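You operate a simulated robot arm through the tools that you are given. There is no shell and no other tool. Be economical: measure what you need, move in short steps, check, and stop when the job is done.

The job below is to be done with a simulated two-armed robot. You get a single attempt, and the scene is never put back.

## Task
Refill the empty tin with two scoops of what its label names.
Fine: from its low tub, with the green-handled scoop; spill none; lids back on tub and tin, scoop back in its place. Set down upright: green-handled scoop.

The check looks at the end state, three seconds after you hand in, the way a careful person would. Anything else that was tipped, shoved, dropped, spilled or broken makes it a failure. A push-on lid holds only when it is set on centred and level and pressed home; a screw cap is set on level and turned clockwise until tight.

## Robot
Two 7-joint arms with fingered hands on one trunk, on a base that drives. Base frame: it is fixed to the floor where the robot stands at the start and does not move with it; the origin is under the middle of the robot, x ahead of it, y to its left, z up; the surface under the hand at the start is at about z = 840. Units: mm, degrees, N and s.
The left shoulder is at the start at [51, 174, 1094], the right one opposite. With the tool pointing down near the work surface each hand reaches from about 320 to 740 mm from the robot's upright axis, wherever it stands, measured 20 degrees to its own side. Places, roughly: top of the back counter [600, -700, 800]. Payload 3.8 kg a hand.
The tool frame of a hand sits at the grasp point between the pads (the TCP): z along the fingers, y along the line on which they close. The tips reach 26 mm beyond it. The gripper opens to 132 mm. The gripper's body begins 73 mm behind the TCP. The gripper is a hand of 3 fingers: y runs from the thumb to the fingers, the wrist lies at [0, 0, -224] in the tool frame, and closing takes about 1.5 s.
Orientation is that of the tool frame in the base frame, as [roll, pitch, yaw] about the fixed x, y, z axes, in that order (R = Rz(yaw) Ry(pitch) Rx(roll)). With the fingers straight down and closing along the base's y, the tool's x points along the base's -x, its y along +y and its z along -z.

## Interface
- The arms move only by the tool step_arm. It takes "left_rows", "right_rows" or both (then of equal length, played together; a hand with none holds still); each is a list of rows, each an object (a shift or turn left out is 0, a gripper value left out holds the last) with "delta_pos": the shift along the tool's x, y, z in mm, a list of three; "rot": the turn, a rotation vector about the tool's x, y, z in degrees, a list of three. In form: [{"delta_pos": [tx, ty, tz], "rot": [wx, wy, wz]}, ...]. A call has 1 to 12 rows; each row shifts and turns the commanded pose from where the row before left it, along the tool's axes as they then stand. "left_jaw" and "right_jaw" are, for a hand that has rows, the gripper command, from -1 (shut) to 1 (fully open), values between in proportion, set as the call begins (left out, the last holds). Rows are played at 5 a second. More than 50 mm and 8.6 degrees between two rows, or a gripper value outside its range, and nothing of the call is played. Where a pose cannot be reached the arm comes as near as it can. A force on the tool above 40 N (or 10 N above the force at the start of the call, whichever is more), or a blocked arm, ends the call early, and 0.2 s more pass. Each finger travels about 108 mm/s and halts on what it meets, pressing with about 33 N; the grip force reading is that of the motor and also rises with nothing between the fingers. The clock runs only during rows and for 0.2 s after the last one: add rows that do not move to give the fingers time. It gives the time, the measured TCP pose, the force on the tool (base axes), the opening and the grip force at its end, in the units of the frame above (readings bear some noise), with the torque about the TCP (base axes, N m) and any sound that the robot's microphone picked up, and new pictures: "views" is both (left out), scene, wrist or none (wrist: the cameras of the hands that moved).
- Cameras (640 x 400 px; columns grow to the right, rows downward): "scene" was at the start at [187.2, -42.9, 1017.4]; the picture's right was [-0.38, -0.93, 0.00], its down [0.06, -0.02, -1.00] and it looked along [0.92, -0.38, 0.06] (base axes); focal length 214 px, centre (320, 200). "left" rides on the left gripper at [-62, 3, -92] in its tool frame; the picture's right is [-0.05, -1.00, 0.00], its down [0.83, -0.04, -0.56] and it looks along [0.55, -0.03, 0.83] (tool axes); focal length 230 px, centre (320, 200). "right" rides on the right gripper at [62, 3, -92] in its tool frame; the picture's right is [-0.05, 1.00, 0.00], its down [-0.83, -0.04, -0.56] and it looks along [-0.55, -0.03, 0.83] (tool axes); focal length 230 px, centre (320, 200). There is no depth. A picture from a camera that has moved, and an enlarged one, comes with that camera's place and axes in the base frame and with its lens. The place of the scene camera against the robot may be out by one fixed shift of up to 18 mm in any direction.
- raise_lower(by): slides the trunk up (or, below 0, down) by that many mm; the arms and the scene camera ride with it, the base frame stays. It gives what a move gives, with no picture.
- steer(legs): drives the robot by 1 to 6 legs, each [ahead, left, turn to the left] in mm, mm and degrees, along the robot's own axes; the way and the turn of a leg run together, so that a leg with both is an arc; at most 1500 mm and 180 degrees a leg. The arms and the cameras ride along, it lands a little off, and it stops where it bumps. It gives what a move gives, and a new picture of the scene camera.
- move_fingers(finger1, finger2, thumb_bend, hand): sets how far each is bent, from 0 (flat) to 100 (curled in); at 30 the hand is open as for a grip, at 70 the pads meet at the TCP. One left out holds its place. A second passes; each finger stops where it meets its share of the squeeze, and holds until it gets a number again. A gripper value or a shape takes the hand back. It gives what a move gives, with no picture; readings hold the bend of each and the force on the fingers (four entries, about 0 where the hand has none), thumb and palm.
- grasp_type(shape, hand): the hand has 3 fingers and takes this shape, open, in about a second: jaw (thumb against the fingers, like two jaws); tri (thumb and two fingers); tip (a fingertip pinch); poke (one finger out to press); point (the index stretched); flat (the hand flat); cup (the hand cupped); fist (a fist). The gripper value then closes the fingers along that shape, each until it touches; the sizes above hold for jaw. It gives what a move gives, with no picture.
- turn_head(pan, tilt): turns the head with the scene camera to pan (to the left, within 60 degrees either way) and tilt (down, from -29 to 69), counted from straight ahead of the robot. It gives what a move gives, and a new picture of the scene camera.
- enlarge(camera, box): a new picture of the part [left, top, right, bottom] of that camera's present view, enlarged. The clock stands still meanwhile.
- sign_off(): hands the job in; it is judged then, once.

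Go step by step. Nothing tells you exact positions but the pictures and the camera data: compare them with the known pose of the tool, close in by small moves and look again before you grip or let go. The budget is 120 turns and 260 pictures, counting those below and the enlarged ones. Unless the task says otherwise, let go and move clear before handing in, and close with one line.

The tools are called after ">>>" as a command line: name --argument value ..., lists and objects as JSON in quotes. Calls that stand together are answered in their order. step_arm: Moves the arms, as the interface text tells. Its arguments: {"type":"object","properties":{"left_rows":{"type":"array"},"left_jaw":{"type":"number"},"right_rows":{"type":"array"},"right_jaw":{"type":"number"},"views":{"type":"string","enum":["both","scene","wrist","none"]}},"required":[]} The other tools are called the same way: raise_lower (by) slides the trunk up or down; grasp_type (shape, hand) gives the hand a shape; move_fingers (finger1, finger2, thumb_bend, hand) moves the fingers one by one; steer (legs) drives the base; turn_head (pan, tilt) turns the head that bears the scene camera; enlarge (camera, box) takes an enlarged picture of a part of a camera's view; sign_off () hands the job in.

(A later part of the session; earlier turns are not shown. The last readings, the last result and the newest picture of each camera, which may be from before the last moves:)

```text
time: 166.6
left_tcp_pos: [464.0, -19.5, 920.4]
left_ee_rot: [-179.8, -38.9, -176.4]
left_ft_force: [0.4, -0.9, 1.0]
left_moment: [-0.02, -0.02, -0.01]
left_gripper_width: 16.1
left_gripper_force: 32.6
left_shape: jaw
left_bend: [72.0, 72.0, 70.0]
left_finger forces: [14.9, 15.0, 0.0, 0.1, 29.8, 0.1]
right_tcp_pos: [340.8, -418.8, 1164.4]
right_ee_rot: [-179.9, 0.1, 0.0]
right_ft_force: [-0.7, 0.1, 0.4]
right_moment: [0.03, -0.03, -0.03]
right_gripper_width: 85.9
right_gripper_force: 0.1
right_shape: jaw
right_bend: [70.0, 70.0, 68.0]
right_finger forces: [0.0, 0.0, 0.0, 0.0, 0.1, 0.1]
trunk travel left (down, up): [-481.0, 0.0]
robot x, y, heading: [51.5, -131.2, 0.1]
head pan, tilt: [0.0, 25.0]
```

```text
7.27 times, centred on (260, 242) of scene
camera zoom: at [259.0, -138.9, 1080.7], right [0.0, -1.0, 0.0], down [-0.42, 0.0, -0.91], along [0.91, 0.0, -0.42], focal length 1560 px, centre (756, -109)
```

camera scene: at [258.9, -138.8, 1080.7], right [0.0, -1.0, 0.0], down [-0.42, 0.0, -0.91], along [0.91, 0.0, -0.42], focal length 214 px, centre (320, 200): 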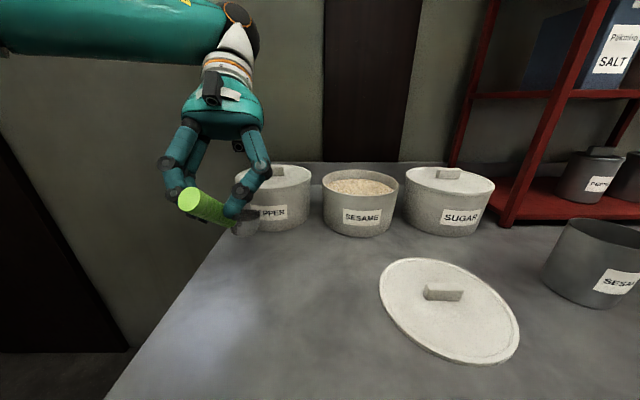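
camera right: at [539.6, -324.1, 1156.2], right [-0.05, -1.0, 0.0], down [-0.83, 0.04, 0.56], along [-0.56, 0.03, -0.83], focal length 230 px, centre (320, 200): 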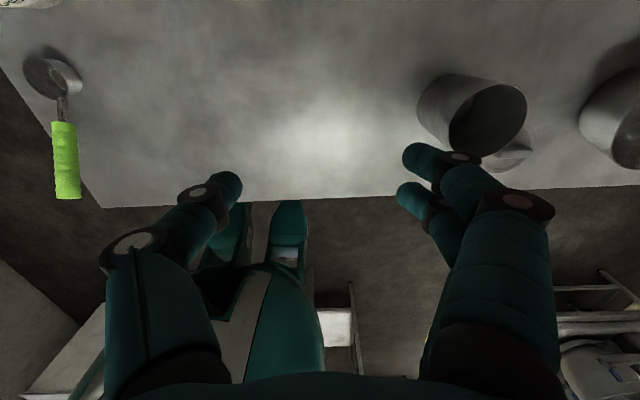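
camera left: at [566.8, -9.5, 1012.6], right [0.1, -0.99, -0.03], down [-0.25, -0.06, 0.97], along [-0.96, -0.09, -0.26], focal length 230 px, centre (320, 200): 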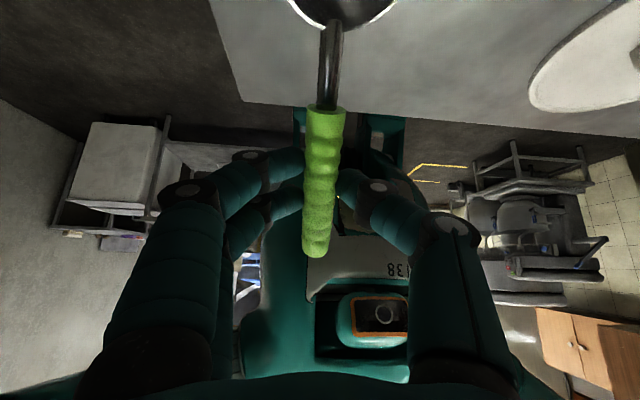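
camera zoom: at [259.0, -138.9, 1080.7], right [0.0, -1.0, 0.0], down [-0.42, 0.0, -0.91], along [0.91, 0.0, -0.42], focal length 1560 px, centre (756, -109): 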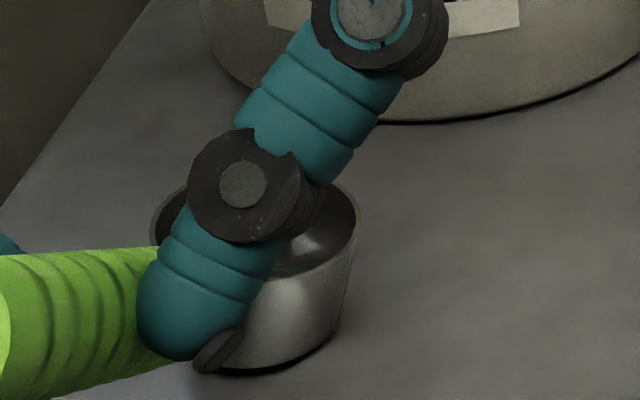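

>>> step_arm --left_rows '[{"delta_pos": [-0.63, 0, 0.78]}, {"delta_pos": [-0.63, 0, 0.78]}, {"delta_pos": [-0.63, 0, 0.78]}, {}]' --views "none"

>>> step_arm --left_rows '[{"delta_pos": [-0.63, 0, 0.78]}, {"delta_pos": [-0.63, 0, 0.78]}, {"delta_pos": [-0.63, 0, 0.78]}, {}]' --views "none"

```text
time: 167.6
left_tcp_pos: [462.4, -19.9, 919.0]
left_ee_rot: [-179.8, -38.8, -176.3]
left_ft_force: [0.3, -0.3, 1.9]
left_moment: [-0.02, -0.05, -0.03]
left_gripper_width: 16.1
left_gripper_force: 32.9
left_shape: jaw
left_bend: [72.0, 72.0, 70.0]
left_finger forces: [15.3, 15.2, 0.1, 0.0, 30.4, 0.0]
right_tcp_pos: [340.2, -419.1, 1163.8]
right_ee_rot: [-180.0, 0.1, 0.0]
right_ft_force: [0.5, 0.4, -1.1]
right_moment: [0.04, -0.04, 0.01]
right_gripper_width: 86.2
right_gripper_force: 0.0
right_shape: jaw
right_bend: [70.0, 70.0, 68.0]
right_finger forces: [0.0, 0.0, 0.0, 0.0, 0.0, 0.0]
trunk travel left (down, up): [-481.0, 0.0]
robot x, y, heading: [53.1, -130.5, -0.1]
head pan, tilt: [0.0, 25.0]
```

```text
time: 168.6
left_tcp_pos: [462.7, -20.7, 914.9]
left_ee_rot: [-179.8, -38.9, -176.4]
left_ft_force: [-0.7, 0.5, 4.2]
left_moment: [-0.04, -0.12, 0.01]
left_gripper_width: 15.9
left_gripper_force: 32.9
left_shape: jaw
left_bend: [72.0, 72.0, 70.0]
left_finger forces: [16.3, 14.6, 0.0, 0.0, 30.8, 0.0]
right_tcp_pos: [341.3, -418.2, 1165.2]
right_ee_rot: [179.9, 0.2, 0.0]
right_ft_force: [-0.5, 0.3, -0.5]
right_moment: [-0.02, 0.0, -0.01]
right_gripper_width: 85.8
right_gripper_force: 0.0
right_shape: jaw
right_bend: [70.0, 70.0, 68.0]
right_finger forces: [0.1, 0.0, 0.0, 0.0, 0.0, 0.1]
trunk travel left (down, up): [-481.0, 0.0]
robot x, y, heading: [48.7, -131.3, -0.0]
head pan, tilt: [0.0, 25.0]
```

>>> enlarge --camera "scene" --box '[225, 225, 285, 266]'

>>> turn_head --pan 25 --tilt 30

```text
9.76 times, centred on (255, 246) of scene
camera zoom: at [258.8, -138.9, 1080.7], right [0.0, -1.0, 0.0], down [-0.42, 0.0, -0.91], along [0.91, 0.0, -0.42], focal length 2092 px, centre (954, -244)
```

zoom: 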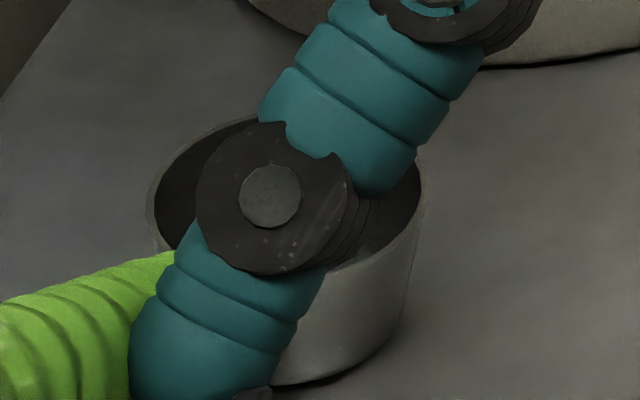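

```text
time: 169.4
left_tcp_pos: [463.2, -20.6, 914.5]
left_ee_rot: [-179.9, -38.8, -176.4]
left_ft_force: [-1.7, 0.7, 3.7]
left_moment: [-0.04, -0.12, -0.01]
left_gripper_width: 16.2
left_gripper_force: 33.8
left_shape: jaw
left_bend: [72.0, 72.0, 70.0]
left_finger forces: [16.4, 14.6, 0.0, 0.0, 30.9, 0.0]
right_tcp_pos: [341.1, -418.9, 1165.1]
right_ee_rot: [-179.9, 0.2, -0.1]
right_ft_force: [-0.2, -0.4, 1.1]
right_moment: [-0.02, 0.01, -0.02]
right_gripper_width: 85.9
right_gripper_force: 0.0
right_shape: jaw
right_bend: [70.0, 70.0, 68.0]
right_finger forces: [0.0, 0.0, 0.0, 0.0, 0.1, 0.0]
trunk travel left (down, up): [-481.0, 0.0]
robot x, y, heading: [51.7, -130.2, -0.0]
head pan, tilt: [25.0, 30.0]
camera scene: at [248.6, -100.8, 1072.8], right [0.42, -0.91, 0.0], down [-0.45, -0.21, -0.87], along [0.79, 0.37, -0.5], focal length 214 px, centre (320, 200)
```

scene: 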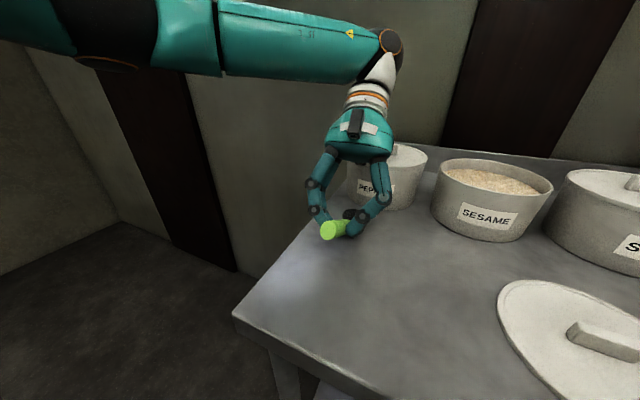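

The torque and picture indicate the cup is a few degrees nose-up. I'll lift slightly, pitch nose-down 3.5°, and touch down again watching the torque.

>>> step_arm --left_rows '[{"delta_pos": [6.3, 0, -7.8]}, {"rot": [0, 3.5, 0]}, {}]' --views "none"

>>> step_arm --left_rows '[{"delta_pos": [-0.68, 0, 0.74]}, {"delta_pos": [-0.68, 0, 0.74]}, {}]' --views "none"

>>> step_arm --left_rows '[{"delta_pos": [-0.68, 0, 0.74]}, {"delta_pos": [-0.68, 0, 0.74]}, {}, {}]' --views "none"

```text
time: 170.2
left_tcp_pos: [463.0, -20.3, 924.0]
left_ee_rot: [-179.8, -42.4, -176.4]
left_ft_force: [-0.6, 0.8, -0.3]
left_moment: [0.0, -0.04, 0.02]
left_gripper_width: 16.0
left_gripper_force: 33.1
left_shape: jaw
left_bend: [72.0, 72.0, 70.0]
left_finger forces: [15.5, 15.0, 0.0, 0.0, 30.6, 0.0]
right_tcp_pos: [341.1, -418.2, 1164.1]
right_ee_rot: [-179.9, 0.1, -0.1]
right_ft_force: [0.2, 0.4, -0.8]
right_moment: [0.02, 0.04, 0.02]
right_gripper_width: 86.0
right_gripper_force: 0.1
right_shape: jaw
right_bend: [70.0, 70.0, 68.0]
right_finger forces: [0.0, 0.0, 0.0, 0.0, 0.0, 0.0]
trunk travel left (down, up): [-481.0, 0.0]
robot x, y, heading: [50.6, -131.1, 0.1]
head pan, tilt: [25.0, 30.0]
```

```text
time: 171.0
left_tcp_pos: [463.1, -19.7, 922.5]
left_ee_rot: [-179.8, -42.4, -176.4]
left_ft_force: [-0.3, -0.2, 0.8]
left_moment: [-0.01, -0.04, -0.02]
left_gripper_width: 16.1
left_gripper_force: 32.7
left_shape: jaw
left_bend: [72.0, 72.0, 70.0]
left_finger forces: [15.5, 15.3, 0.1, 0.1, 30.9, 0.0]
right_tcp_pos: [341.7, -417.7, 1166.5]
right_ee_rot: [-180.0, 0.0, -0.1]
right_ft_force: [-0.2, 0.3, 0.8]
right_moment: [0.01, -0.03, -0.01]
right_gripper_width: 86.0
right_gripper_force: 0.1
right_shape: jaw
right_bend: [70.0, 70.0, 68.0]
right_finger forces: [0.0, 0.1, 0.1, 0.0, 0.0, 0.0]
trunk travel left (down, up): [-481.0, 0.0]
robot x, y, heading: [51.0, -125.8, -0.1]
head pan, tilt: [25.0, 30.0]
```

```text
time: 172.0
left_tcp_pos: [463.5, -20.7, 920.3]
left_ee_rot: [-179.7, -42.3, -176.3]
left_ft_force: [-0.6, 0.0, 1.7]
left_moment: [-0.04, -0.05, -0.03]
left_gripper_width: 16.2
left_gripper_force: 32.5
left_shape: jaw
left_bend: [72.0, 72.0, 70.0]
left_finger forces: [15.6, 15.1, 0.1, 0.1, 30.9, 0.1]
right_tcp_pos: [341.7, -418.9, 1165.0]
right_ee_rot: [180.0, 0.1, -0.1]
right_ft_force: [0.4, -0.7, 0.4]
right_moment: [0.01, -0.01, 0.01]
right_gripper_width: 86.1
right_gripper_force: 0.2
right_shape: jaw
right_bend: [70.0, 70.0, 68.0]
right_finger forces: [0.0, 0.1, 0.0, 0.0, 0.1, 0.0]
trunk travel left (down, up): [-481.0, 0.0]
robot x, y, heading: [52.1, -129.8, -0.2]
head pan, tilt: [25.0, 30.0]
```

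>>> enlarge --camera "scene" --box '[315, 195, 375, 240]'

>>> enlarge --camera "left" --box '[220, 0, 420, 120]'

```text
8.89 times, centred on (345, 218) of scene
camera zoom: at [248.8, -100.7, 1072.7], right [0.42, -0.91, 0.0], down [-0.45, -0.21, -0.87], along [0.79, 0.37, -0.5], focal length 1906 px, centre (98, 44)
```

zoom: 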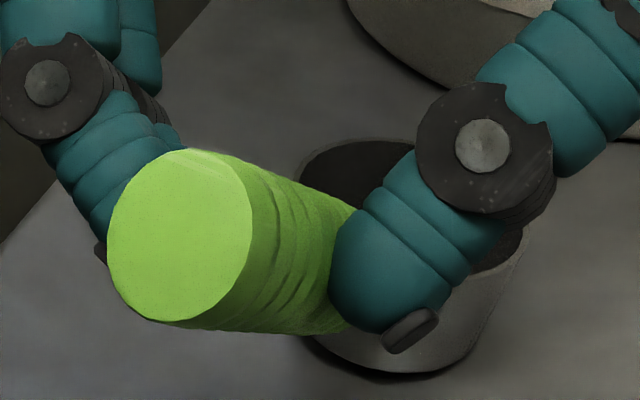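

```text
3.20 times, centred on (320, 60) of left
camera zoom: at [570.6, -9.3, 946.7], right [0.1, -0.99, -0.03], down [-0.24, -0.06, 0.97], along [-0.97, -0.09, -0.24], focal length 736 px, centre (320, 648)
```

zoom: 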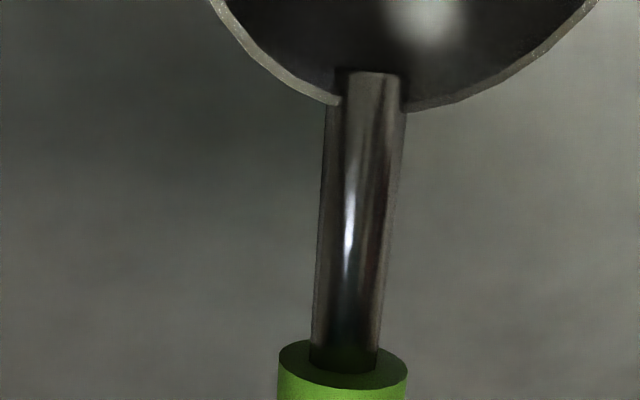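

I'll press a bit harder to read, from the torque, where under the cup the contact lies.

>>> step_arm --left_rows '[{"delta_pos": [-1.35, 0, 1.5]}, {"delta_pos": [-1.35, 0, 1.5]}, {"delta_pos": [-1.35, 0, 1.5]}, {}, {}]' --views "none"

>>> step_arm --left_rows '[{}]' --views "none"

```text
time: 173.2
left_tcp_pos: [461.9, -19.8, 914.4]
left_ee_rot: [-179.8, -42.3, -176.4]
left_ft_force: [-1.9, -0.3, 5.1]
left_moment: [-0.06, -0.2, 0.01]
left_gripper_width: 15.9
left_gripper_force: 32.8
left_shape: jaw
left_bend: [73.0, 72.0, 70.0]
left_finger forces: [16.8, 13.8, 0.0, 0.1, 31.3, 0.0]
right_tcp_pos: [340.3, -418.9, 1165.1]
right_ee_rot: [-180.0, 0.1, 0.1]
right_ft_force: [0.4, 0.3, -0.1]
right_moment: [0.0, 0.01, 0.0]
right_gripper_width: 86.0
right_gripper_force: 0.0
right_shape: jaw
right_bend: [70.0, 70.0, 68.0]
right_finger forces: [0.1, 0.1, 0.0, 0.0, 0.0, 0.1]
trunk travel left (down, up): [-481.0, 0.0]
robot x, y, heading: [51.8, -128.9, -0.2]
head pan, tilt: [25.0, 30.0]
```

```text
time: 173.6
left_tcp_pos: [462.5, -21.0, 913.2]
left_ee_rot: [-179.8, -42.5, -176.5]
left_ft_force: [-1.9, 0.9, 5.5]
left_moment: [-0.04, -0.18, -0.01]
left_gripper_width: 15.9
left_gripper_force: 33.0
left_shape: jaw
left_bend: [73.0, 72.0, 70.0]
left_finger forces: [16.8, 13.9, 0.0, 0.0, 31.3, 0.0]
right_tcp_pos: [341.2, -418.7, 1164.6]
right_ee_rot: [-179.9, 0.1, 0.0]
right_ft_force: [0.0, -0.1, 1.0]
right_moment: [-0.01, 0.0, 0.01]
right_gripper_width: 86.3
right_gripper_force: 0.0
right_shape: jaw
right_bend: [70.0, 70.0, 68.0]
right_finger forces: [0.1, 0.0, 0.1, 0.0, 0.0, 0.0]
trunk travel left (down, up): [-481.0, 0.0]
robot x, y, heading: [54.4, -128.3, -0.1]
head pan, tilt: [25.0, 30.0]
```

The contact now centres under the cup (about 56 mm ahead of the TCP), so it's flat. Releasing with a small opening.

>>> step_arm --left_rows '[{}, {}, {}]' --left_jaw -0.45 --views "both"

```text
time: 174.4
left_tcp_pos: [462.5, -19.9, 913.8]
left_ee_rot: [-179.8, -42.4, -176.4]
left_ft_force: [0.5, -1.2, 0.6]
left_moment: [-0.02, 0.0, 0.01]
left_gripper_width: 36.4
left_gripper_force: 0.1
left_shape: jaw
left_bend: [74.0, 74.0, 70.0]
left_finger forces: [0.1, 0.1, 0.1, 0.1, 0.1, 0.0]
right_tcp_pos: [340.6, -418.9, 1165.7]
right_ee_rot: [180.0, 0.1, 0.0]
right_ft_force: [-0.6, 0.6, 0.2]
right_moment: [-0.02, 0.02, -0.01]
right_gripper_width: 86.3
right_gripper_force: 0.0
right_shape: jaw
right_bend: [70.0, 70.0, 68.0]
right_finger forces: [0.0, 0.0, 0.0, 0.0, 0.0, 0.1]
trunk travel left (down, up): [-481.0, 0.0]
robot x, y, heading: [53.1, -127.7, -0.2]
head pan, tilt: [25.0, 30.0]
camera scene: at [248.9, -100.7, 1072.7], right [0.42, -0.91, 0.0], down [-0.45, -0.21, -0.87], along [0.78, 0.37, -0.5], focal length 214 px, centre (320, 200)
camera left: at [570.7, -9.1, 940.3], right [0.1, -0.99, -0.03], down [-0.24, -0.06, 0.97], along [-0.97, -0.09, -0.24], focal length 230 px, centre (320, 200)
```

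scene: 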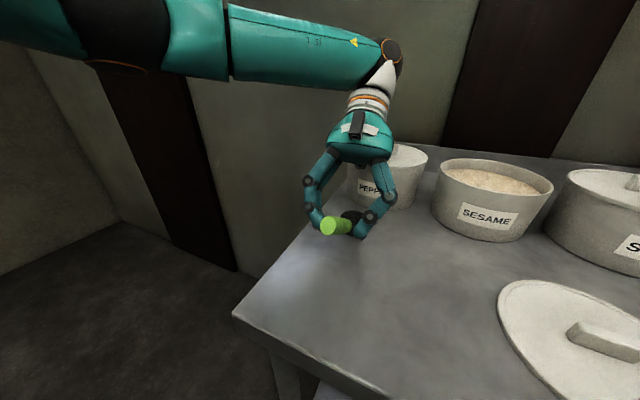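
left: 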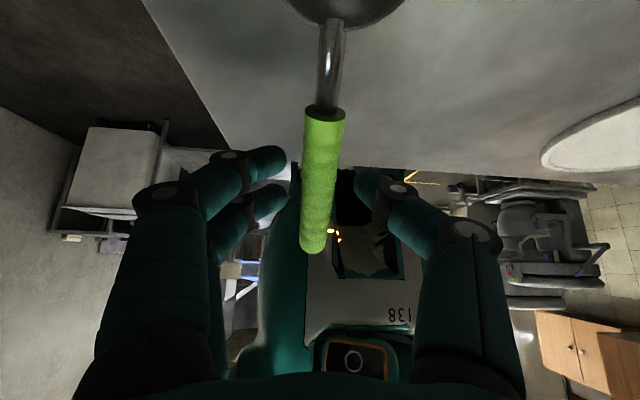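

It stands. Waiting a moment, opening wider, and rechecking before withdrawing along the hand's axis.

>>> step_arm --left_rows '[{}, {}, {}, {}, {}]' --left_jaw 0.0 --views "wrist"

```text
time: 175.6
left_tcp_pos: [461.8, -19.7, 914.0]
left_ee_rot: [-179.8, -42.4, -176.5]
left_ft_force: [0.0, 0.5, -0.9]
left_moment: [0.02, -0.03, -0.01]
left_gripper_width: 65.4
left_gripper_force: 0.0
left_shape: jaw
left_bend: [73.0, 73.0, 70.0]
left_finger forces: [0.1, 0.1, 0.0, 0.0, 0.0, 0.1]
right_tcp_pos: [341.6, -418.7, 1166.1]
right_ee_rot: [180.0, 0.1, 0.0]
right_ft_force: [0.9, -0.3, 0.5]
right_moment: [0.03, -0.01, -0.02]
right_gripper_width: 86.1
right_gripper_force: 0.1
right_shape: jaw
right_bend: [70.0, 70.0, 68.0]
right_finger forces: [0.0, 0.1, 0.0, 0.1, 0.0, 0.0]
trunk travel left (down, up): [-481.0, 0.0]
robot x, y, heading: [49.1, -129.3, -0.0]
head pan, tilt: [25.0, 30.0]
camera left: at [570.8, -9.1, 940.5], right [0.1, -0.99, -0.03], down [-0.24, -0.06, 0.97], along [-0.97, -0.09, -0.24], focal length 230 px, centre (320, 200)
```

left: 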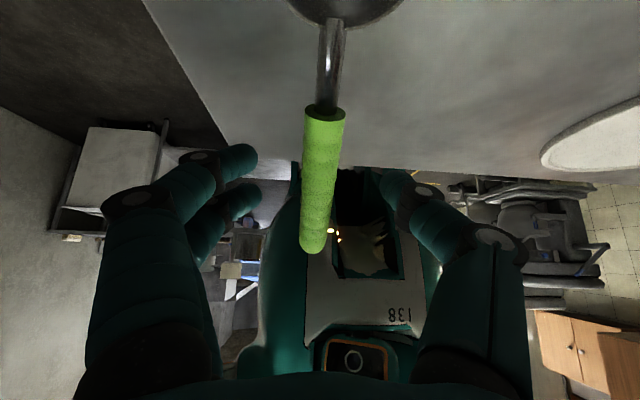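

Stable. Withdrawing.

>>> step_arm --left_rows '[{"delta_pos": [0, 0, -20]}, {"delta_pos": [0, 0, -35]}, {"delta_pos": [0, 0, -40]}, {"delta_pos": [0, 0, -40]}, {"rot": [0, -8.5, 0]}, {"rot": [0, -8.5, 0]}, {"rot": [0, -8.5, 0]}, {"rot": [0, -8.5, 0]}, {"rot": [0, -8.4, 0]}, {}]' --views "scene"

>>> enlarge --camera "scene" --box '[280, 190, 400, 265]'

```text
time: 177.8
left_tcp_pos: [529.0, -15.7, 983.6]
left_ee_rot: [-179.8, 0.1, -176.2]
left_ft_force: [-1.2, 0.0, -0.3]
left_moment: [-0.01, 0.01, 0.02]
left_gripper_width: 65.6
left_gripper_force: 0.0
left_shape: jaw
left_bend: [73.0, 73.0, 70.0]
left_finger forces: [0.0, 0.1, 0.0, 0.0, 0.0, 0.0]
left hand out of reach, approached as far as the arm can: row 4
right_tcp_pos: [341.8, -417.9, 1164.7]
right_ee_rot: [-179.8, 0.2, -0.1]
right_ft_force: [-0.4, 0.2, -0.3]
right_moment: [-0.02, -0.02, 0.0]
right_gripper_width: 85.9
right_gripper_force: 0.0
right_shape: jaw
right_bend: [70.0, 70.0, 68.0]
right_finger forces: [0.0, 0.0, 0.0, 0.1, 0.0, 0.1]
trunk travel left (down, up): [-481.0, 0.0]
robot x, y, heading: [53.7, -131.7, 0.1]
head pan, tilt: [25.0, 30.0]
camera scene: at [249.2, -100.8, 1072.6], right [0.42, -0.91, 0.0], down [-0.45, -0.21, -0.87], along [0.78, 0.37, -0.5], focal length 214 px, centre (320, 200)
```

scene: 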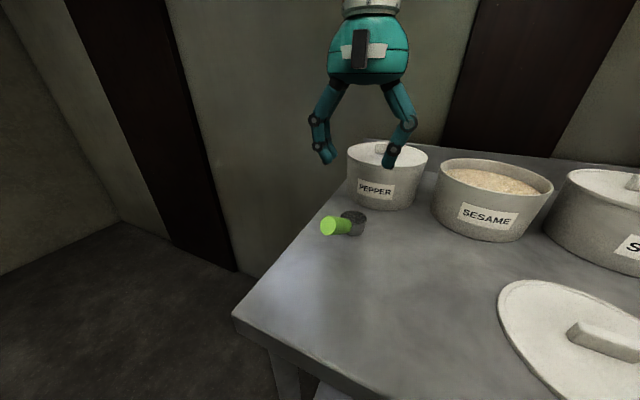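

```text
5.33 times, centred on (340, 228) of scene
camera zoom: at [249.2, -100.8, 1072.6], right [0.42, -0.91, 0.0], down [-0.45, -0.21, -0.87], along [0.78, 0.37, -0.5], focal length 1144 px, centre (213, 53)
```

zoom: 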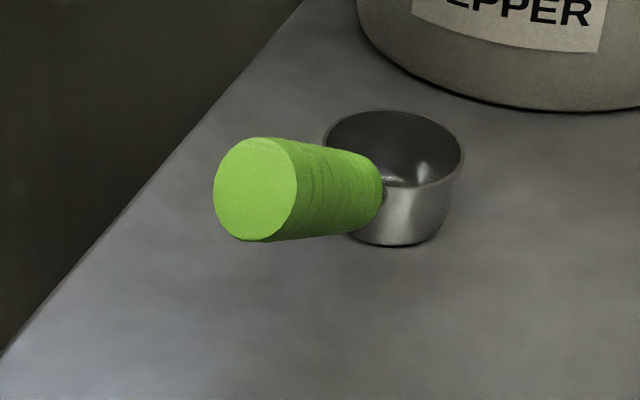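

The scoop stands upright in its place. Now the tub lid: drive right and turn the hand for the knob.

>>> steer --legs '[[0, -180, 0]]'

>>> step_arm --left_rows '[{"delta_pos": [10, 0, -15], "rot": [0, 0, -8.5]}, {"delta_pos": [10, 0, 0], "rot": [0, 0, -8.5]}, {"rot": [0, 0, -8.5]}, {"rot": [0, 0, -8.5]}, {"rot": [0, 0, -8.5]}, {"rot": [0, 0, -8.5]}, {"rot": [0, 0, -8.5]}, {"rot": [0, 0, -8.5]}, {"rot": [0, 0, -8.5]}, {"rot": [0, 0, -8.5]}, {"rot": [0, 0, -1.2]}, {}]' --views "none"

```text
time: 180.1
left_tcp_pos: [526.8, -197.1, 984.2]
left_ee_rot: [-179.9, 0.0, -176.3]
left_ft_force: [-0.5, 1.6, 0.5]
left_moment: [0.03, -0.03, -0.03]
left_gripper_width: 65.6
left_gripper_force: 0.1
left_shape: jaw
left_bend: [73.0, 73.0, 70.0]
left_finger forces: [0.1, 0.0, 0.0, 0.1, 0.1, 0.0]
right_tcp_pos: [340.6, -600.3, 1164.6]
right_ee_rot: [-180.0, 0.1, 0.0]
right_ft_force: [0.5, -0.5, 0.0]
right_moment: [-0.04, -0.02, -0.04]
right_gripper_width: 86.0
right_gripper_force: 0.0
right_shape: jaw
right_bend: [70.0, 70.0, 68.0]
right_finger forces: [0.0, 0.1, 0.1, 0.0, 0.1, 0.0]
trunk travel left (down, up): [-481.0, 0.0]
robot x, y, heading: [53.6, -306.9, 0.3]
head pan, tilt: [25.0, 30.0]
camera scene: at [248.9, -281.9, 1072.7], right [0.42, -0.91, 0.0], down [-0.45, -0.21, -0.87], along [0.79, 0.37, -0.5], focal length 214 px, centre (320, 200)
```

scene: 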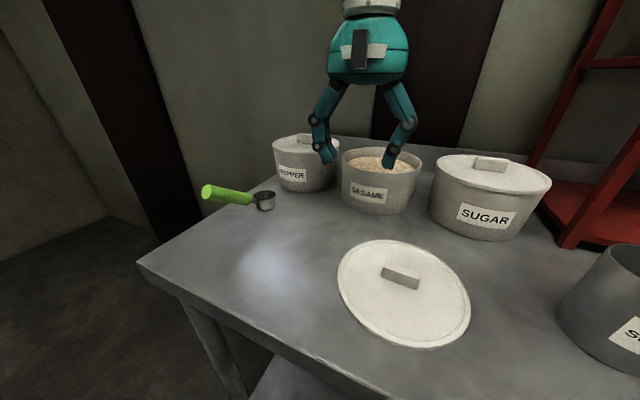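

```text
time: 182.7
left_tcp_pos: [508.0, -198.7, 998.7]
left_ee_rot: [180.0, -0.2, -90.0]
left_ft_force: [-0.4, 0.1, -1.2]
left_moment: [0.02, 0.01, 0.01]
left_gripper_width: 65.5
left_gripper_force: 0.1
left_shape: jaw
left_bend: [73.0, 73.0, 70.0]
left_finger forces: [0.1, 0.0, 0.1, 0.1, 0.0, 0.0]
right_tcp_pos: [340.8, -599.7, 1165.4]
right_ee_rot: [-180.0, 0.2, -0.1]
right_ft_force: [0.6, 0.1, 1.1]
right_moment: [0.0, 0.0, 0.0]
right_gripper_width: 86.2
right_gripper_force: 0.0
right_shape: jaw
right_bend: [70.0, 70.0, 68.0]
right_finger forces: [0.0, 0.0, 0.0, 0.1, 0.0, 0.1]
trunk travel left (down, up): [-481.0, 0.0]
robot x, y, heading: [51.9, -311.2, -0.1]
head pan, tilt: [25.0, 30.0]
```

>>> step_arm --left_rows '[{"delta_pos": [27, 19, 0]}, {"delta_pos": [27, 19, 0]}, {"delta_pos": [27.5, 18.6, 20]}, {"delta_pos": [0, 0, 35]}, {"delta_pos": [0, 0, 35]}, {}]' --views "wrist"

```text
time: 184.1
left_tcp_pos: [449.8, -282.0, 908.8]
left_ee_rot: [-180.0, -0.2, -90.1]
left_ft_force: [0.2, 0.0, -0.3]
left_moment: [-0.02, 0.03, -0.04]
left_gripper_width: 65.8
left_gripper_force: 0.0
left_shape: jaw
left_bend: [73.0, 73.0, 70.0]
left_finger forces: [0.0, 0.1, 0.1, 0.0, 0.1, 0.0]
right_tcp_pos: [341.0, -600.2, 1164.6]
right_ee_rot: [-179.9, 0.1, -0.1]
right_ft_force: [-1.0, 0.9, -0.3]
right_moment: [-0.01, 0.01, 0.02]
right_gripper_width: 86.0
right_gripper_force: 0.0
right_shape: jaw
right_bend: [70.0, 70.0, 68.0]
right_finger forces: [0.0, 0.0, 0.1, 0.1, 0.0, 0.0]
trunk travel left (down, up): [-481.0, 0.0]
robot x, y, heading: [50.2, -309.3, 0.2]
head pan, tilt: [25.0, 30.0]
camera left: at [447.8, -218.9, 1000.3], right [1.0, 0.05, 0.0], down [0.04, -0.83, 0.56], along [0.03, -0.56, -0.83], focal length 230 px, centre (320, 200)
```

left: 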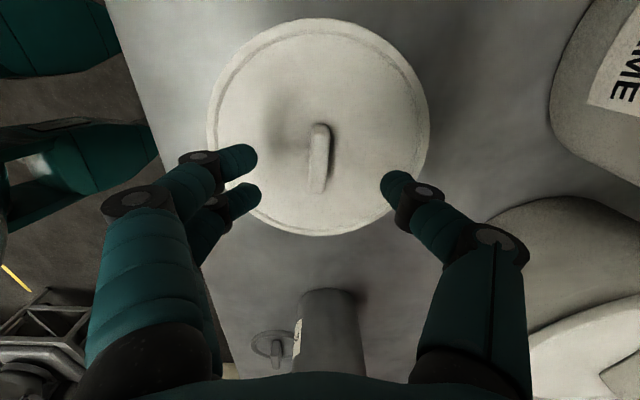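

>>> step_arm --left_rows '[{"delta_pos": [-2, -1.5, 14]}, {"delta_pos": [0, 0, 12]}, {"delta_pos": [0, 0, 7]}, {}]' --views "none"

>>> step_arm --left_rows '[{}, {}, {}, {}, {}, {}, {}]' --left_jaw -1 --views "none"

>>> step_arm --left_rows '[{"delta_pos": [0, 0, -20]}, {"delta_pos": [0, 0, -40]}, {"delta_pos": [0, 0, -40]}, {"delta_pos": [0, 0, -40]}, {"delta_pos": [0, 0, -30]}, {}]' --views "wrist"

```text
time: 185.1
left_tcp_pos: [453.6, -279.1, 875.6]
left_ee_rot: [179.9, -0.1, -90.1]
left_ft_force: [0.2, -0.6, -0.3]
left_moment: [0.01, -0.01, 0.02]
left_gripper_width: 65.7
left_gripper_force: 0.0
left_shape: jaw
left_bend: [73.0, 73.0, 70.0]
left_finger forces: [0.0, 0.0, 0.0, 0.1, 0.1, 0.0]
right_tcp_pos: [340.6, -599.9, 1165.6]
right_ee_rot: [180.0, 0.1, -0.1]
right_ft_force: [0.2, -0.1, 0.0]
right_moment: [0.01, 0.01, -0.01]
right_gripper_width: 85.9
right_gripper_force: 0.0
right_shape: jaw
right_bend: [70.0, 70.0, 68.0]
right_finger forces: [0.1, 0.1, 0.0, 0.0, 0.1, 0.1]
trunk travel left (down, up): [-481.0, 0.0]
robot x, y, heading: [51.0, -312.6, -0.1]
head pan, tilt: [25.0, 30.0]
```

```text
time: 186.7
left_tcp_pos: [452.7, -279.5, 875.6]
left_ee_rot: [180.0, 0.0, -90.1]
left_ft_force: [-0.8, -0.1, 0.2]
left_moment: [0.02, 0.05, -0.02]
left_gripper_width: 6.8
left_gripper_force: 33.2
left_shape: jaw
left_bend: [71.0, 71.0, 70.0]
left_finger forces: [14.9, 14.6, 0.1, 0.0, 29.5, 0.0]
right_tcp_pos: [341.5, -600.6, 1164.4]
right_ee_rot: [-179.9, 0.1, -0.1]
right_ft_force: [0.3, 0.9, 0.1]
right_moment: [-0.02, 0.04, 0.01]
right_gripper_width: 86.2
right_gripper_force: 0.0
right_shape: jaw
right_bend: [70.0, 70.0, 68.0]
right_finger forces: [0.0, 0.0, 0.1, 0.0, 0.0, 0.1]
trunk travel left (down, up): [-481.0, 0.0]
robot x, y, heading: [52.6, -308.9, -0.2]
head pan, tilt: [25.0, 30.0]
```

```text
time: 188.1
left_tcp_pos: [454.9, -278.7, 1046.9]
left_ee_rot: [-180.0, 0.0, -90.1]
left_ft_force: [0.0, 0.1, -1.0]
left_moment: [-0.03, 0.03, 0.0]
left_gripper_width: 6.6
left_gripper_force: 33.4
left_shape: jaw
left_bend: [71.0, 71.0, 70.0]
left_finger forces: [15.0, 14.6, 0.0, 0.1, 29.5, 0.1]
right_tcp_pos: [341.0, -599.0, 1164.7]
right_ee_rot: [-180.0, 0.1, -0.1]
right_ft_force: [0.0, -0.2, 0.3]
right_moment: [-0.02, 0.03, 0.01]
right_gripper_width: 85.9
right_gripper_force: 0.0
right_shape: jaw
right_bend: [70.0, 70.0, 68.0]
right_finger forces: [0.0, 0.1, 0.0, 0.1, 0.0, 0.1]
trunk travel left (down, up): [-481.0, 0.0]
robot x, y, heading: [53.1, -310.4, 0.1]
head pan, tilt: [25.0, 30.0]
camera left: at [450.4, -215.8, 1138.7], right [1.0, 0.05, 0.0], down [0.04, -0.83, 0.56], along [0.03, -0.56, -0.83], focal length 230 px, centre (320, 200)
```

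left: 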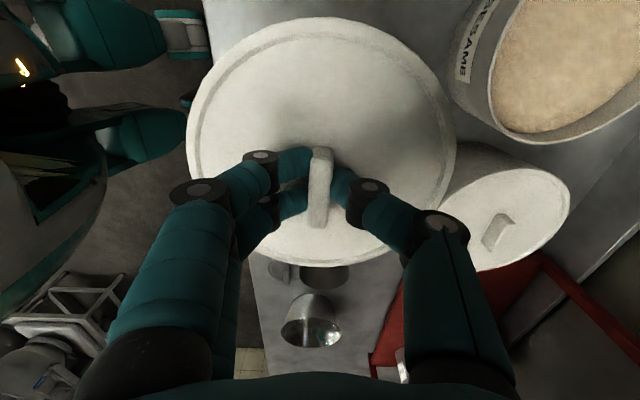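

Lid gripped just as before. Carrying it back over the tub at [660.7,-204].

>>> step_arm --left_rows '[{"delta_pos": [-15, -41.2, 0]}, {"delta_pos": [-15, -41.2, 0]}, {"delta_pos": [-15, -41.2, 0]}, {"delta_pos": [-15, -41.2, 0]}, {"delta_pos": [-15, -41.2, 0]}, {"delta_pos": [0, 0, 25]}, {"delta_pos": [0, 0, 25]}, {}]' --views "wrist"

>>> turn_head --pan 10 --tilt 25

>>> enlarge --camera "scene" --box '[240, 110, 400, 220]'

```text
time: 189.9
left_tcp_pos: [659.2, -205.7, 997.2]
left_ee_rot: [-179.9, -0.1, -90.0]
left_ft_force: [0.3, 0.0, -0.6]
left_moment: [-0.01, 0.02, -0.03]
left_gripper_width: 6.7
left_gripper_force: 32.7
left_shape: jaw
left_bend: [71.0, 71.0, 70.0]
left_finger forces: [14.9, 14.6, 0.0, 0.1, 29.4, 0.0]
right_tcp_pos: [340.3, -599.3, 1165.0]
right_ee_rot: [-180.0, 0.1, -0.2]
right_ft_force: [0.1, -0.6, -0.5]
right_moment: [-0.02, 0.01, 0.01]
right_gripper_width: 86.0
right_gripper_force: 0.1
right_shape: jaw
right_bend: [70.0, 70.0, 68.0]
right_finger forces: [0.0, 0.1, 0.0, 0.0, 0.0, 0.0]
trunk travel left (down, up): [-481.0, 0.0]
robot x, y, heading: [55.2, -310.4, -0.2]
head pan, tilt: [25.0, 30.0]
camera left: at [656.2, -142.8, 1088.7], right [1.0, 0.05, 0.0], down [0.04, -0.83, 0.56], along [0.03, -0.56, -0.83], focal length 230 px, centre (320, 200)
```

left: 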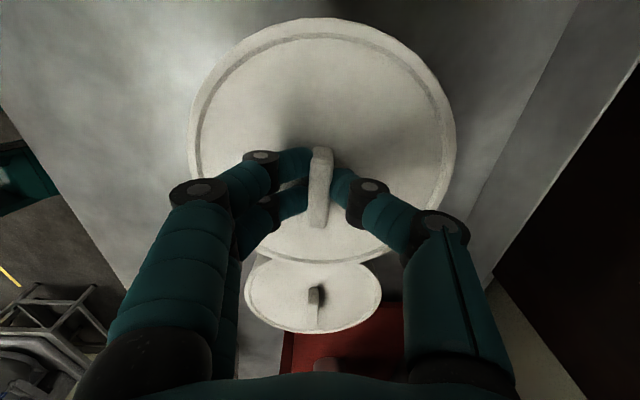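

```text
time: 190.6
left_tcp_pos: [658.7, -204.3, 995.7]
left_ee_rot: [-179.9, -0.1, -90.0]
left_ft_force: [0.2, 0.4, -0.8]
left_moment: [0.01, -0.02, 0.04]
left_gripper_width: 6.8
left_gripper_force: 33.1
left_shape: jaw
left_bend: [71.0, 71.0, 70.0]
left_finger forces: [14.8, 14.6, 0.0, 0.1, 29.4, 0.1]
right_tcp_pos: [340.2, -600.1, 1163.2]
right_ee_rot: [180.0, 0.1, -0.2]
right_ft_force: [-1.0, -0.2, 0.7]
right_moment: [-0.01, -0.02, 0.01]
right_gripper_width: 86.1
right_gripper_force: 0.0
right_shape: jaw
right_bend: [70.0, 70.0, 68.0]
right_finger forces: [0.0, 0.0, 0.0, 0.0, 0.0, 0.0]
trunk travel left (down, up): [-481.0, 0.0]
robot x, y, heading: [51.4, -311.8, 0.0]
head pan, tilt: [10.0, 25.0]
camera scene: at [257.7, -304.0, 1080.6], right [0.17, -0.98, 0.0], down [-0.42, -0.07, -0.91], along [0.89, 0.16, -0.42], focal length 214 px, centre (320, 200)
```

scene: 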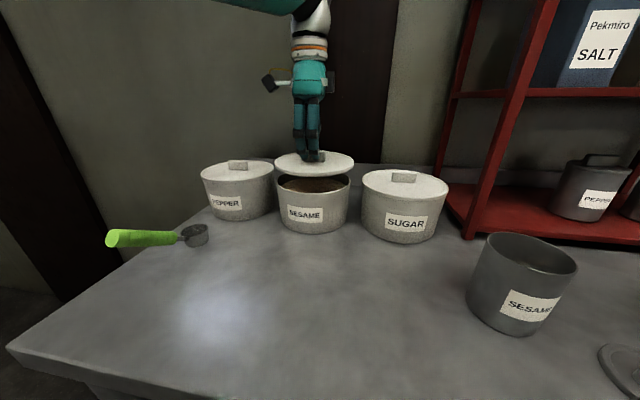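

```text
3.64 times, centred on (320, 165) of scene
camera zoom: at [257.7, -304.0, 1080.6], right [0.17, -0.98, 0.0], down [-0.42, -0.07, -0.91], along [0.89, 0.16, -0.42], focal length 780 px, centre (320, 327)
```

zoom: 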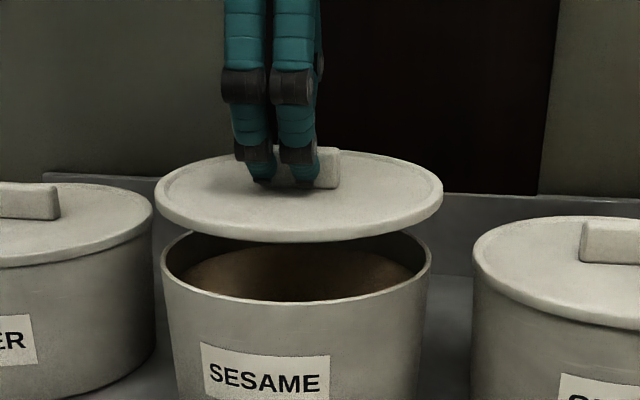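

>>> step_arm --left_rows '[{"delta_pos": [-0.8, -1.6, 12]}, {"delta_pos": [0, 0, 10]}, {"delta_pos": [0, 0, 5]}, {}]' --views "none"

>>> enlarge --camera "scene" --box '[240, 110, 400, 220]'

```text
time: 191.6
left_tcp_pos: [660.9, -203.9, 970.0]
left_ee_rot: [-180.0, -0.1, -90.0]
left_ft_force: [0.8, -0.2, 0.2]
left_moment: [0.0, 0.03, -0.01]
left_gripper_width: 6.7
left_gripper_force: 32.8
left_shape: jaw
left_bend: [71.0, 71.0, 70.0]
left_finger forces: [14.9, 14.7, 0.0, 0.1, 29.4, 0.0]
right_tcp_pos: [340.3, -599.4, 1164.4]
right_ee_rot: [-179.9, 0.1, -0.1]
right_ft_force: [0.2, 0.7, 0.0]
right_moment: [0.02, -0.01, -0.02]
right_gripper_width: 86.2
right_gripper_force: 0.0
right_shape: jaw
right_bend: [70.0, 70.0, 68.0]
right_finger forces: [0.0, 0.0, 0.0, 0.0, 0.1, 0.0]
trunk travel left (down, up): [-481.0, 0.0]
robot x, y, heading: [53.8, -305.1, -0.2]
head pan, tilt: [10.0, 25.0]
```

```text
3.64 times, centred on (320, 165) of scene
camera zoom: at [257.7, -304.1, 1080.6], right [0.17, -0.98, 0.0], down [-0.42, -0.07, -0.91], along [0.89, 0.16, -0.42], focal length 780 px, centre (320, 327)
```

zoom: 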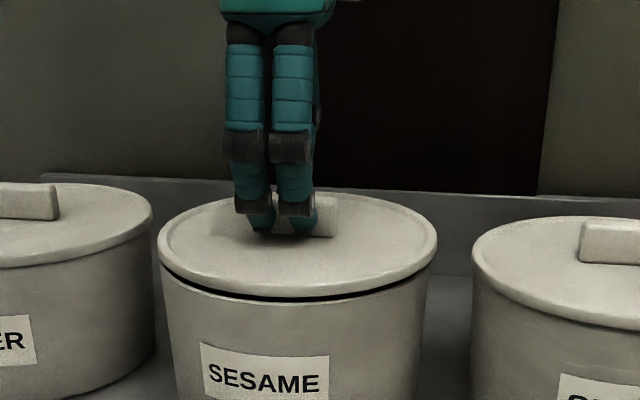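

Well centred. Pressing down.

>>> step_arm --left_rows '[{"delta_pos": [0, 0, 3]}, {"delta_pos": [0, 0, 2]}, {"delta_pos": [0, 0, 2]}, {"delta_pos": [0, 0, 2]}, {"delta_pos": [0, 0, 2]}, {}]' --views "none"

>>> enlarge --camera "scene" --box '[240, 110, 400, 220]'

```text
time: 193.0
left_tcp_pos: [659.4, -203.5, 961.3]
left_ee_rot: [-179.6, -0.2, -90.1]
left_ft_force: [-1.3, 4.4, 20.5]
left_moment: [0.08, 0.12, -0.03]
left_gripper_width: 7.4
left_gripper_force: 33.5
left_shape: jaw
left_bend: [71.0, 72.0, 71.0]
left_finger forces: [18.7, 18.5, 0.1, 0.0, 36.0, 0.0]
right_tcp_pos: [339.4, -598.4, 1166.4]
right_ee_rot: [-180.0, -0.1, 0.0]
right_ft_force: [-0.4, -1.1, 0.0]
right_moment: [-0.02, 0.01, 0.01]
right_gripper_width: 85.9
right_gripper_force: 0.0
right_shape: jaw
right_bend: [70.0, 70.0, 68.0]
right_finger forces: [0.1, 0.0, 0.0, 0.0, 0.0, 0.0]
trunk travel left (down, up): [-481.0, 0.0]
robot x, y, heading: [55.7, -309.6, 0.2]
head pan, tilt: [10.0, 25.0]
heard: snap
```

```text
3.64 times, centred on (320, 165) of scene
camera zoom: at [256.1, -303.8, 1081.5], right [0.17, -0.98, 0.0], down [-0.41, -0.07, -0.91], along [0.89, 0.16, -0.42], focal length 780 px, centre (320, 327)
```

zoom: 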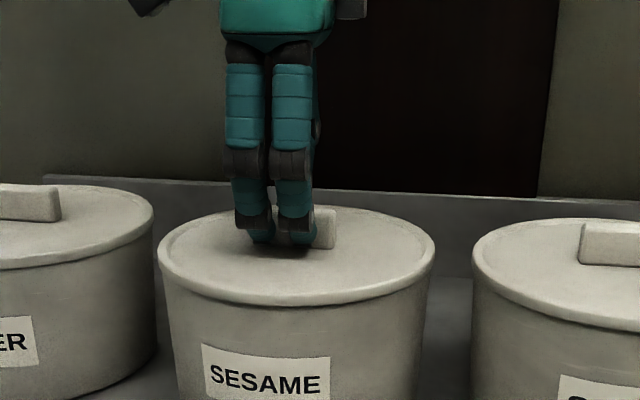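

Snap: the tub lid is home. Easing off, opening and lifting away.

>>> step_arm --left_rows '[{"delta_pos": [0, 0, -1.5]}, {}]' --views "none"

>>> step_arm --left_rows '[{}, {}, {}, {}]' --left_jaw 0.0 --views "none"

>>> step_arm --left_rows '[{"delta_pos": [0, 0, -15]}, {"delta_pos": [0, 0, -30]}, {"delta_pos": [0, 0, -30]}, {"delta_pos": [20, 30, 0]}, {"delta_pos": [20, 40, 0]}, {"delta_pos": [20, 40, 0]}, {}]' --views "scene"

>>> enlarge --camera "scene" --box '[240, 120, 400, 240]'

```text
time: 193.6
left_tcp_pos: [660.3, -202.7, 962.2]
left_ee_rot: [-179.7, -0.2, -90.1]
left_ft_force: [1.4, 5.2, 24.1]
left_moment: [0.08, -0.02, -0.01]
left_gripper_width: 7.7
left_gripper_force: 33.5
left_shape: jaw
left_bend: [71.0, 72.0, 71.0]
left_finger forces: [18.4, 18.1, 0.0, 0.0, 39.0, 0.0]
right_tcp_pos: [340.5, -599.4, 1165.6]
right_ee_rot: [-180.0, 0.0, -0.1]
right_ft_force: [0.5, 0.4, 0.3]
right_moment: [-0.03, 0.02, 0.0]
right_gripper_width: 86.1
right_gripper_force: 0.1
right_shape: jaw
right_bend: [70.0, 70.0, 68.0]
right_finger forces: [0.1, 0.1, 0.1, 0.0, 0.0, 0.1]
trunk travel left (down, up): [-481.0, 0.0]
robot x, y, heading: [50.0, -310.9, -0.1]
head pan, tilt: [10.0, 25.0]
```

```text
time: 194.6
left_tcp_pos: [659.2, -204.2, 960.7]
left_ee_rot: [-179.9, -0.2, -90.2]
left_ft_force: [1.6, -3.9, 19.4]
left_moment: [-0.05, 0.06, 0.06]
left_gripper_width: 54.8
left_gripper_force: 0.1
left_shape: jaw
left_bend: [75.0, 75.0, 72.0]
left_finger forces: [6.0, 6.2, 0.0, 0.0, 7.1, 0.0]
right_tcp_pos: [338.6, -599.6, 1165.2]
right_ee_rot: [-179.9, 0.0, -0.1]
right_ft_force: [0.5, -0.3, 0.4]
right_moment: [0.04, 0.01, -0.01]
right_gripper_width: 86.0
right_gripper_force: 0.0
right_shape: jaw
right_bend: [70.0, 70.0, 68.0]
right_finger forces: [0.1, 0.1, 0.1, 0.0, 0.0, 0.1]
trunk travel left (down, up): [-481.0, 0.0]
robot x, y, heading: [52.4, -308.7, -0.0]
head pan, tilt: [10.0, 25.0]
```

```text
time: 196.2
left_tcp_pos: [549.2, -262.6, 1036.0]
left_ee_rot: [179.9, -0.2, -90.0]
left_ft_force: [0.8, 0.2, -0.2]
left_moment: [0.02, 0.02, -0.02]
left_gripper_width: 65.5
left_gripper_force: 0.0
left_shape: jaw
left_bend: [73.0, 73.0, 70.0]
left_finger forces: [0.0, 0.0, 0.0, 0.1, 0.0, 0.1]
right_tcp_pos: [341.1, -598.4, 1165.1]
right_ee_rot: [180.0, 0.1, -0.1]
right_ft_force: [-0.1, 0.0, 0.0]
right_moment: [0.01, 0.01, -0.01]
right_gripper_width: 85.9
right_gripper_force: 0.1
right_shape: jaw
right_bend: [70.0, 70.0, 68.0]
right_finger forces: [0.0, 0.1, 0.0, 0.0, 0.1, 0.0]
trunk travel left (down, up): [-481.0, 0.0]
robot x, y, heading: [51.6, -311.0, -0.0]
head pan, tilt: [10.0, 25.0]
camera scene: at [257.9, -304.0, 1080.5], right [0.17, -0.98, 0.0], down [-0.42, -0.07, -0.91], along [0.89, 0.16, -0.42], focal length 214 px, centre (320, 200)
```

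scene: 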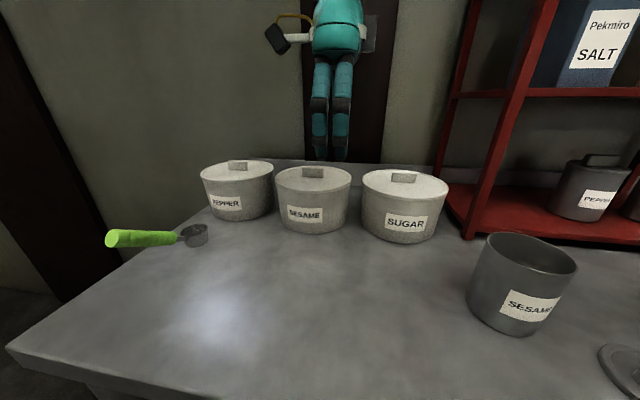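

```text
3.33 times, centred on (320, 180) of scene
camera zoom: at [257.9, -304.0, 1080.5], right [0.17, -0.98, 0.0], down [-0.42, -0.07, -0.91], along [0.89, 0.16, -0.42], focal length 715 px, centre (320, 267)
```

zoom: 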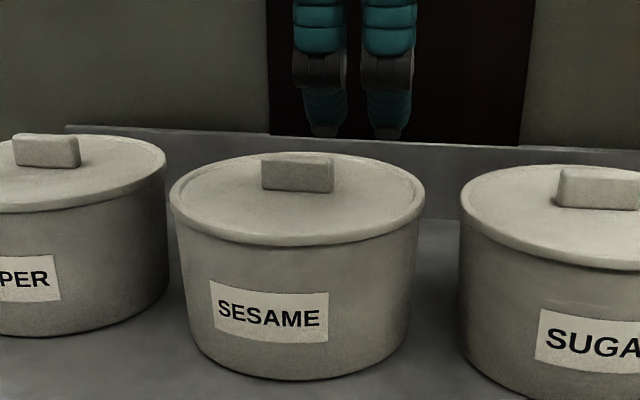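

The tub is closed. Now the tin lid: retract a little, then drive right.

>>> step_arm --left_rows '[{"delta_pos": [0, 40, 0]}, {"delta_pos": [0, 40, 0]}, {"delta_pos": [0, 40, 0]}, {}]' --views "none"

>>> steer --legs '[[-30, 0, 0], [0, -310, 0]]'

>>> step_arm --left_rows '[{}]' --views "wrist"

```text
time: 197.2
left_tcp_pos: [430.2, -262.6, 1034.6]
left_ee_rot: [-179.9, -0.1, -90.0]
left_ft_force: [0.4, -0.2, 0.1]
left_moment: [0.0, 0.0, 0.02]
left_gripper_width: 65.3
left_gripper_force: 0.1
left_shape: jaw
left_bend: [73.0, 73.0, 70.0]
left_finger forces: [0.0, 0.0, 0.0, 0.0, 0.0, 0.0]
right_tcp_pos: [341.5, -600.4, 1165.4]
right_ee_rot: [180.0, 0.0, -0.1]
right_ft_force: [0.0, -0.6, 0.1]
right_moment: [-0.03, 0.03, 0.01]
right_gripper_width: 85.7
right_gripper_force: 0.0
right_shape: jaw
right_bend: [70.0, 70.0, 68.0]
right_finger forces: [0.0, 0.1, 0.0, 0.0, 0.1, 0.0]
trunk travel left (down, up): [-481.0, 0.0]
robot x, y, heading: [49.3, -309.8, -0.0]
head pan, tilt: [10.0, 25.0]
```

```text
time: 201.0
left_tcp_pos: [400.2, -571.5, 1033.6]
left_ee_rot: [180.0, -0.1, -90.0]
left_ft_force: [0.2, 0.4, 0.1]
left_moment: [0.02, 0.03, -0.02]
left_gripper_width: 65.2
left_gripper_force: 0.1
left_shape: jaw
left_bend: [73.0, 73.0, 70.0]
left_finger forces: [0.0, 0.0, 0.0, 0.1, 0.1, 0.0]
right_tcp_pos: [311.4, -908.4, 1166.0]
right_ee_rot: [-179.9, 0.1, 0.0]
right_ft_force: [0.4, 0.1, 0.0]
right_moment: [0.03, 0.02, -0.02]
right_gripper_width: 86.0
right_gripper_force: 0.1
right_shape: jaw
right_bend: [70.0, 70.0, 68.0]
right_finger forces: [0.0, 0.0, 0.0, 0.0, 0.0, 0.0]
trunk travel left (down, up): [-481.0, 0.0]
robot x, y, heading: [24.8, -619.1, -0.0]
head pan, tilt: [10.0, 25.0]
camera scene: at [227.7, -612.6, 1080.6], right [0.17, -0.98, 0.0], down [-0.42, -0.07, -0.91], along [0.89, 0.16, -0.42], focal length 214 px, centre (320, 200)
```

scene: 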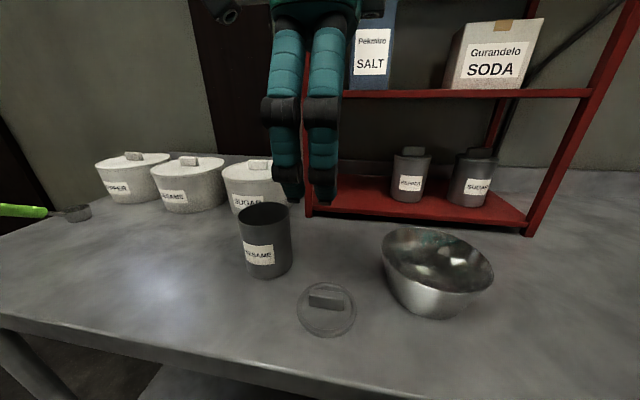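

```text
time: 201.4
left_tcp_pos: [400.1, -570.5, 1034.3]
left_ee_rot: [-180.0, -0.1, -90.0]
left_ft_force: [-0.7, 0.6, 0.3]
left_moment: [0.03, 0.0, 0.02]
left_gripper_width: 65.5
left_gripper_force: 0.0
left_shape: jaw
left_bend: [73.0, 73.0, 70.0]
left_finger forces: [0.0, 0.0, 0.0, 0.1, 0.1, 0.0]
right_tcp_pos: [310.3, -907.7, 1164.7]
right_ee_rot: [180.0, 0.1, 0.1]
right_ft_force: [-0.6, 0.7, 0.5]
right_moment: [-0.03, 0.05, 0.03]
right_gripper_width: 85.9
right_gripper_force: 0.1
right_shape: jaw
right_bend: [70.0, 70.0, 68.0]
right_finger forces: [0.0, 0.0, 0.0, 0.1, 0.0, 0.1]
trunk travel left (down, up): [-481.0, 0.0]
robot x, y, heading: [20.7, -614.2, 0.0]
head pan, tilt: [10.0, 25.0]
camera left: at [397.7, -508.3, 1126.4], right [1.0, 0.05, 0.0], down [0.04, -0.83, 0.56], along [0.03, -0.56, -0.83], focal length 230 px, centre (320, 200)
```

left: 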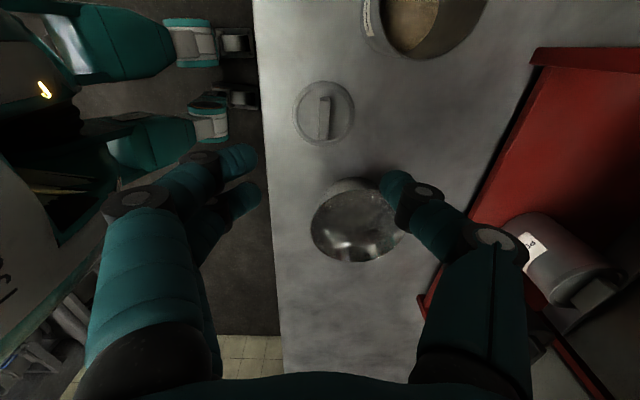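

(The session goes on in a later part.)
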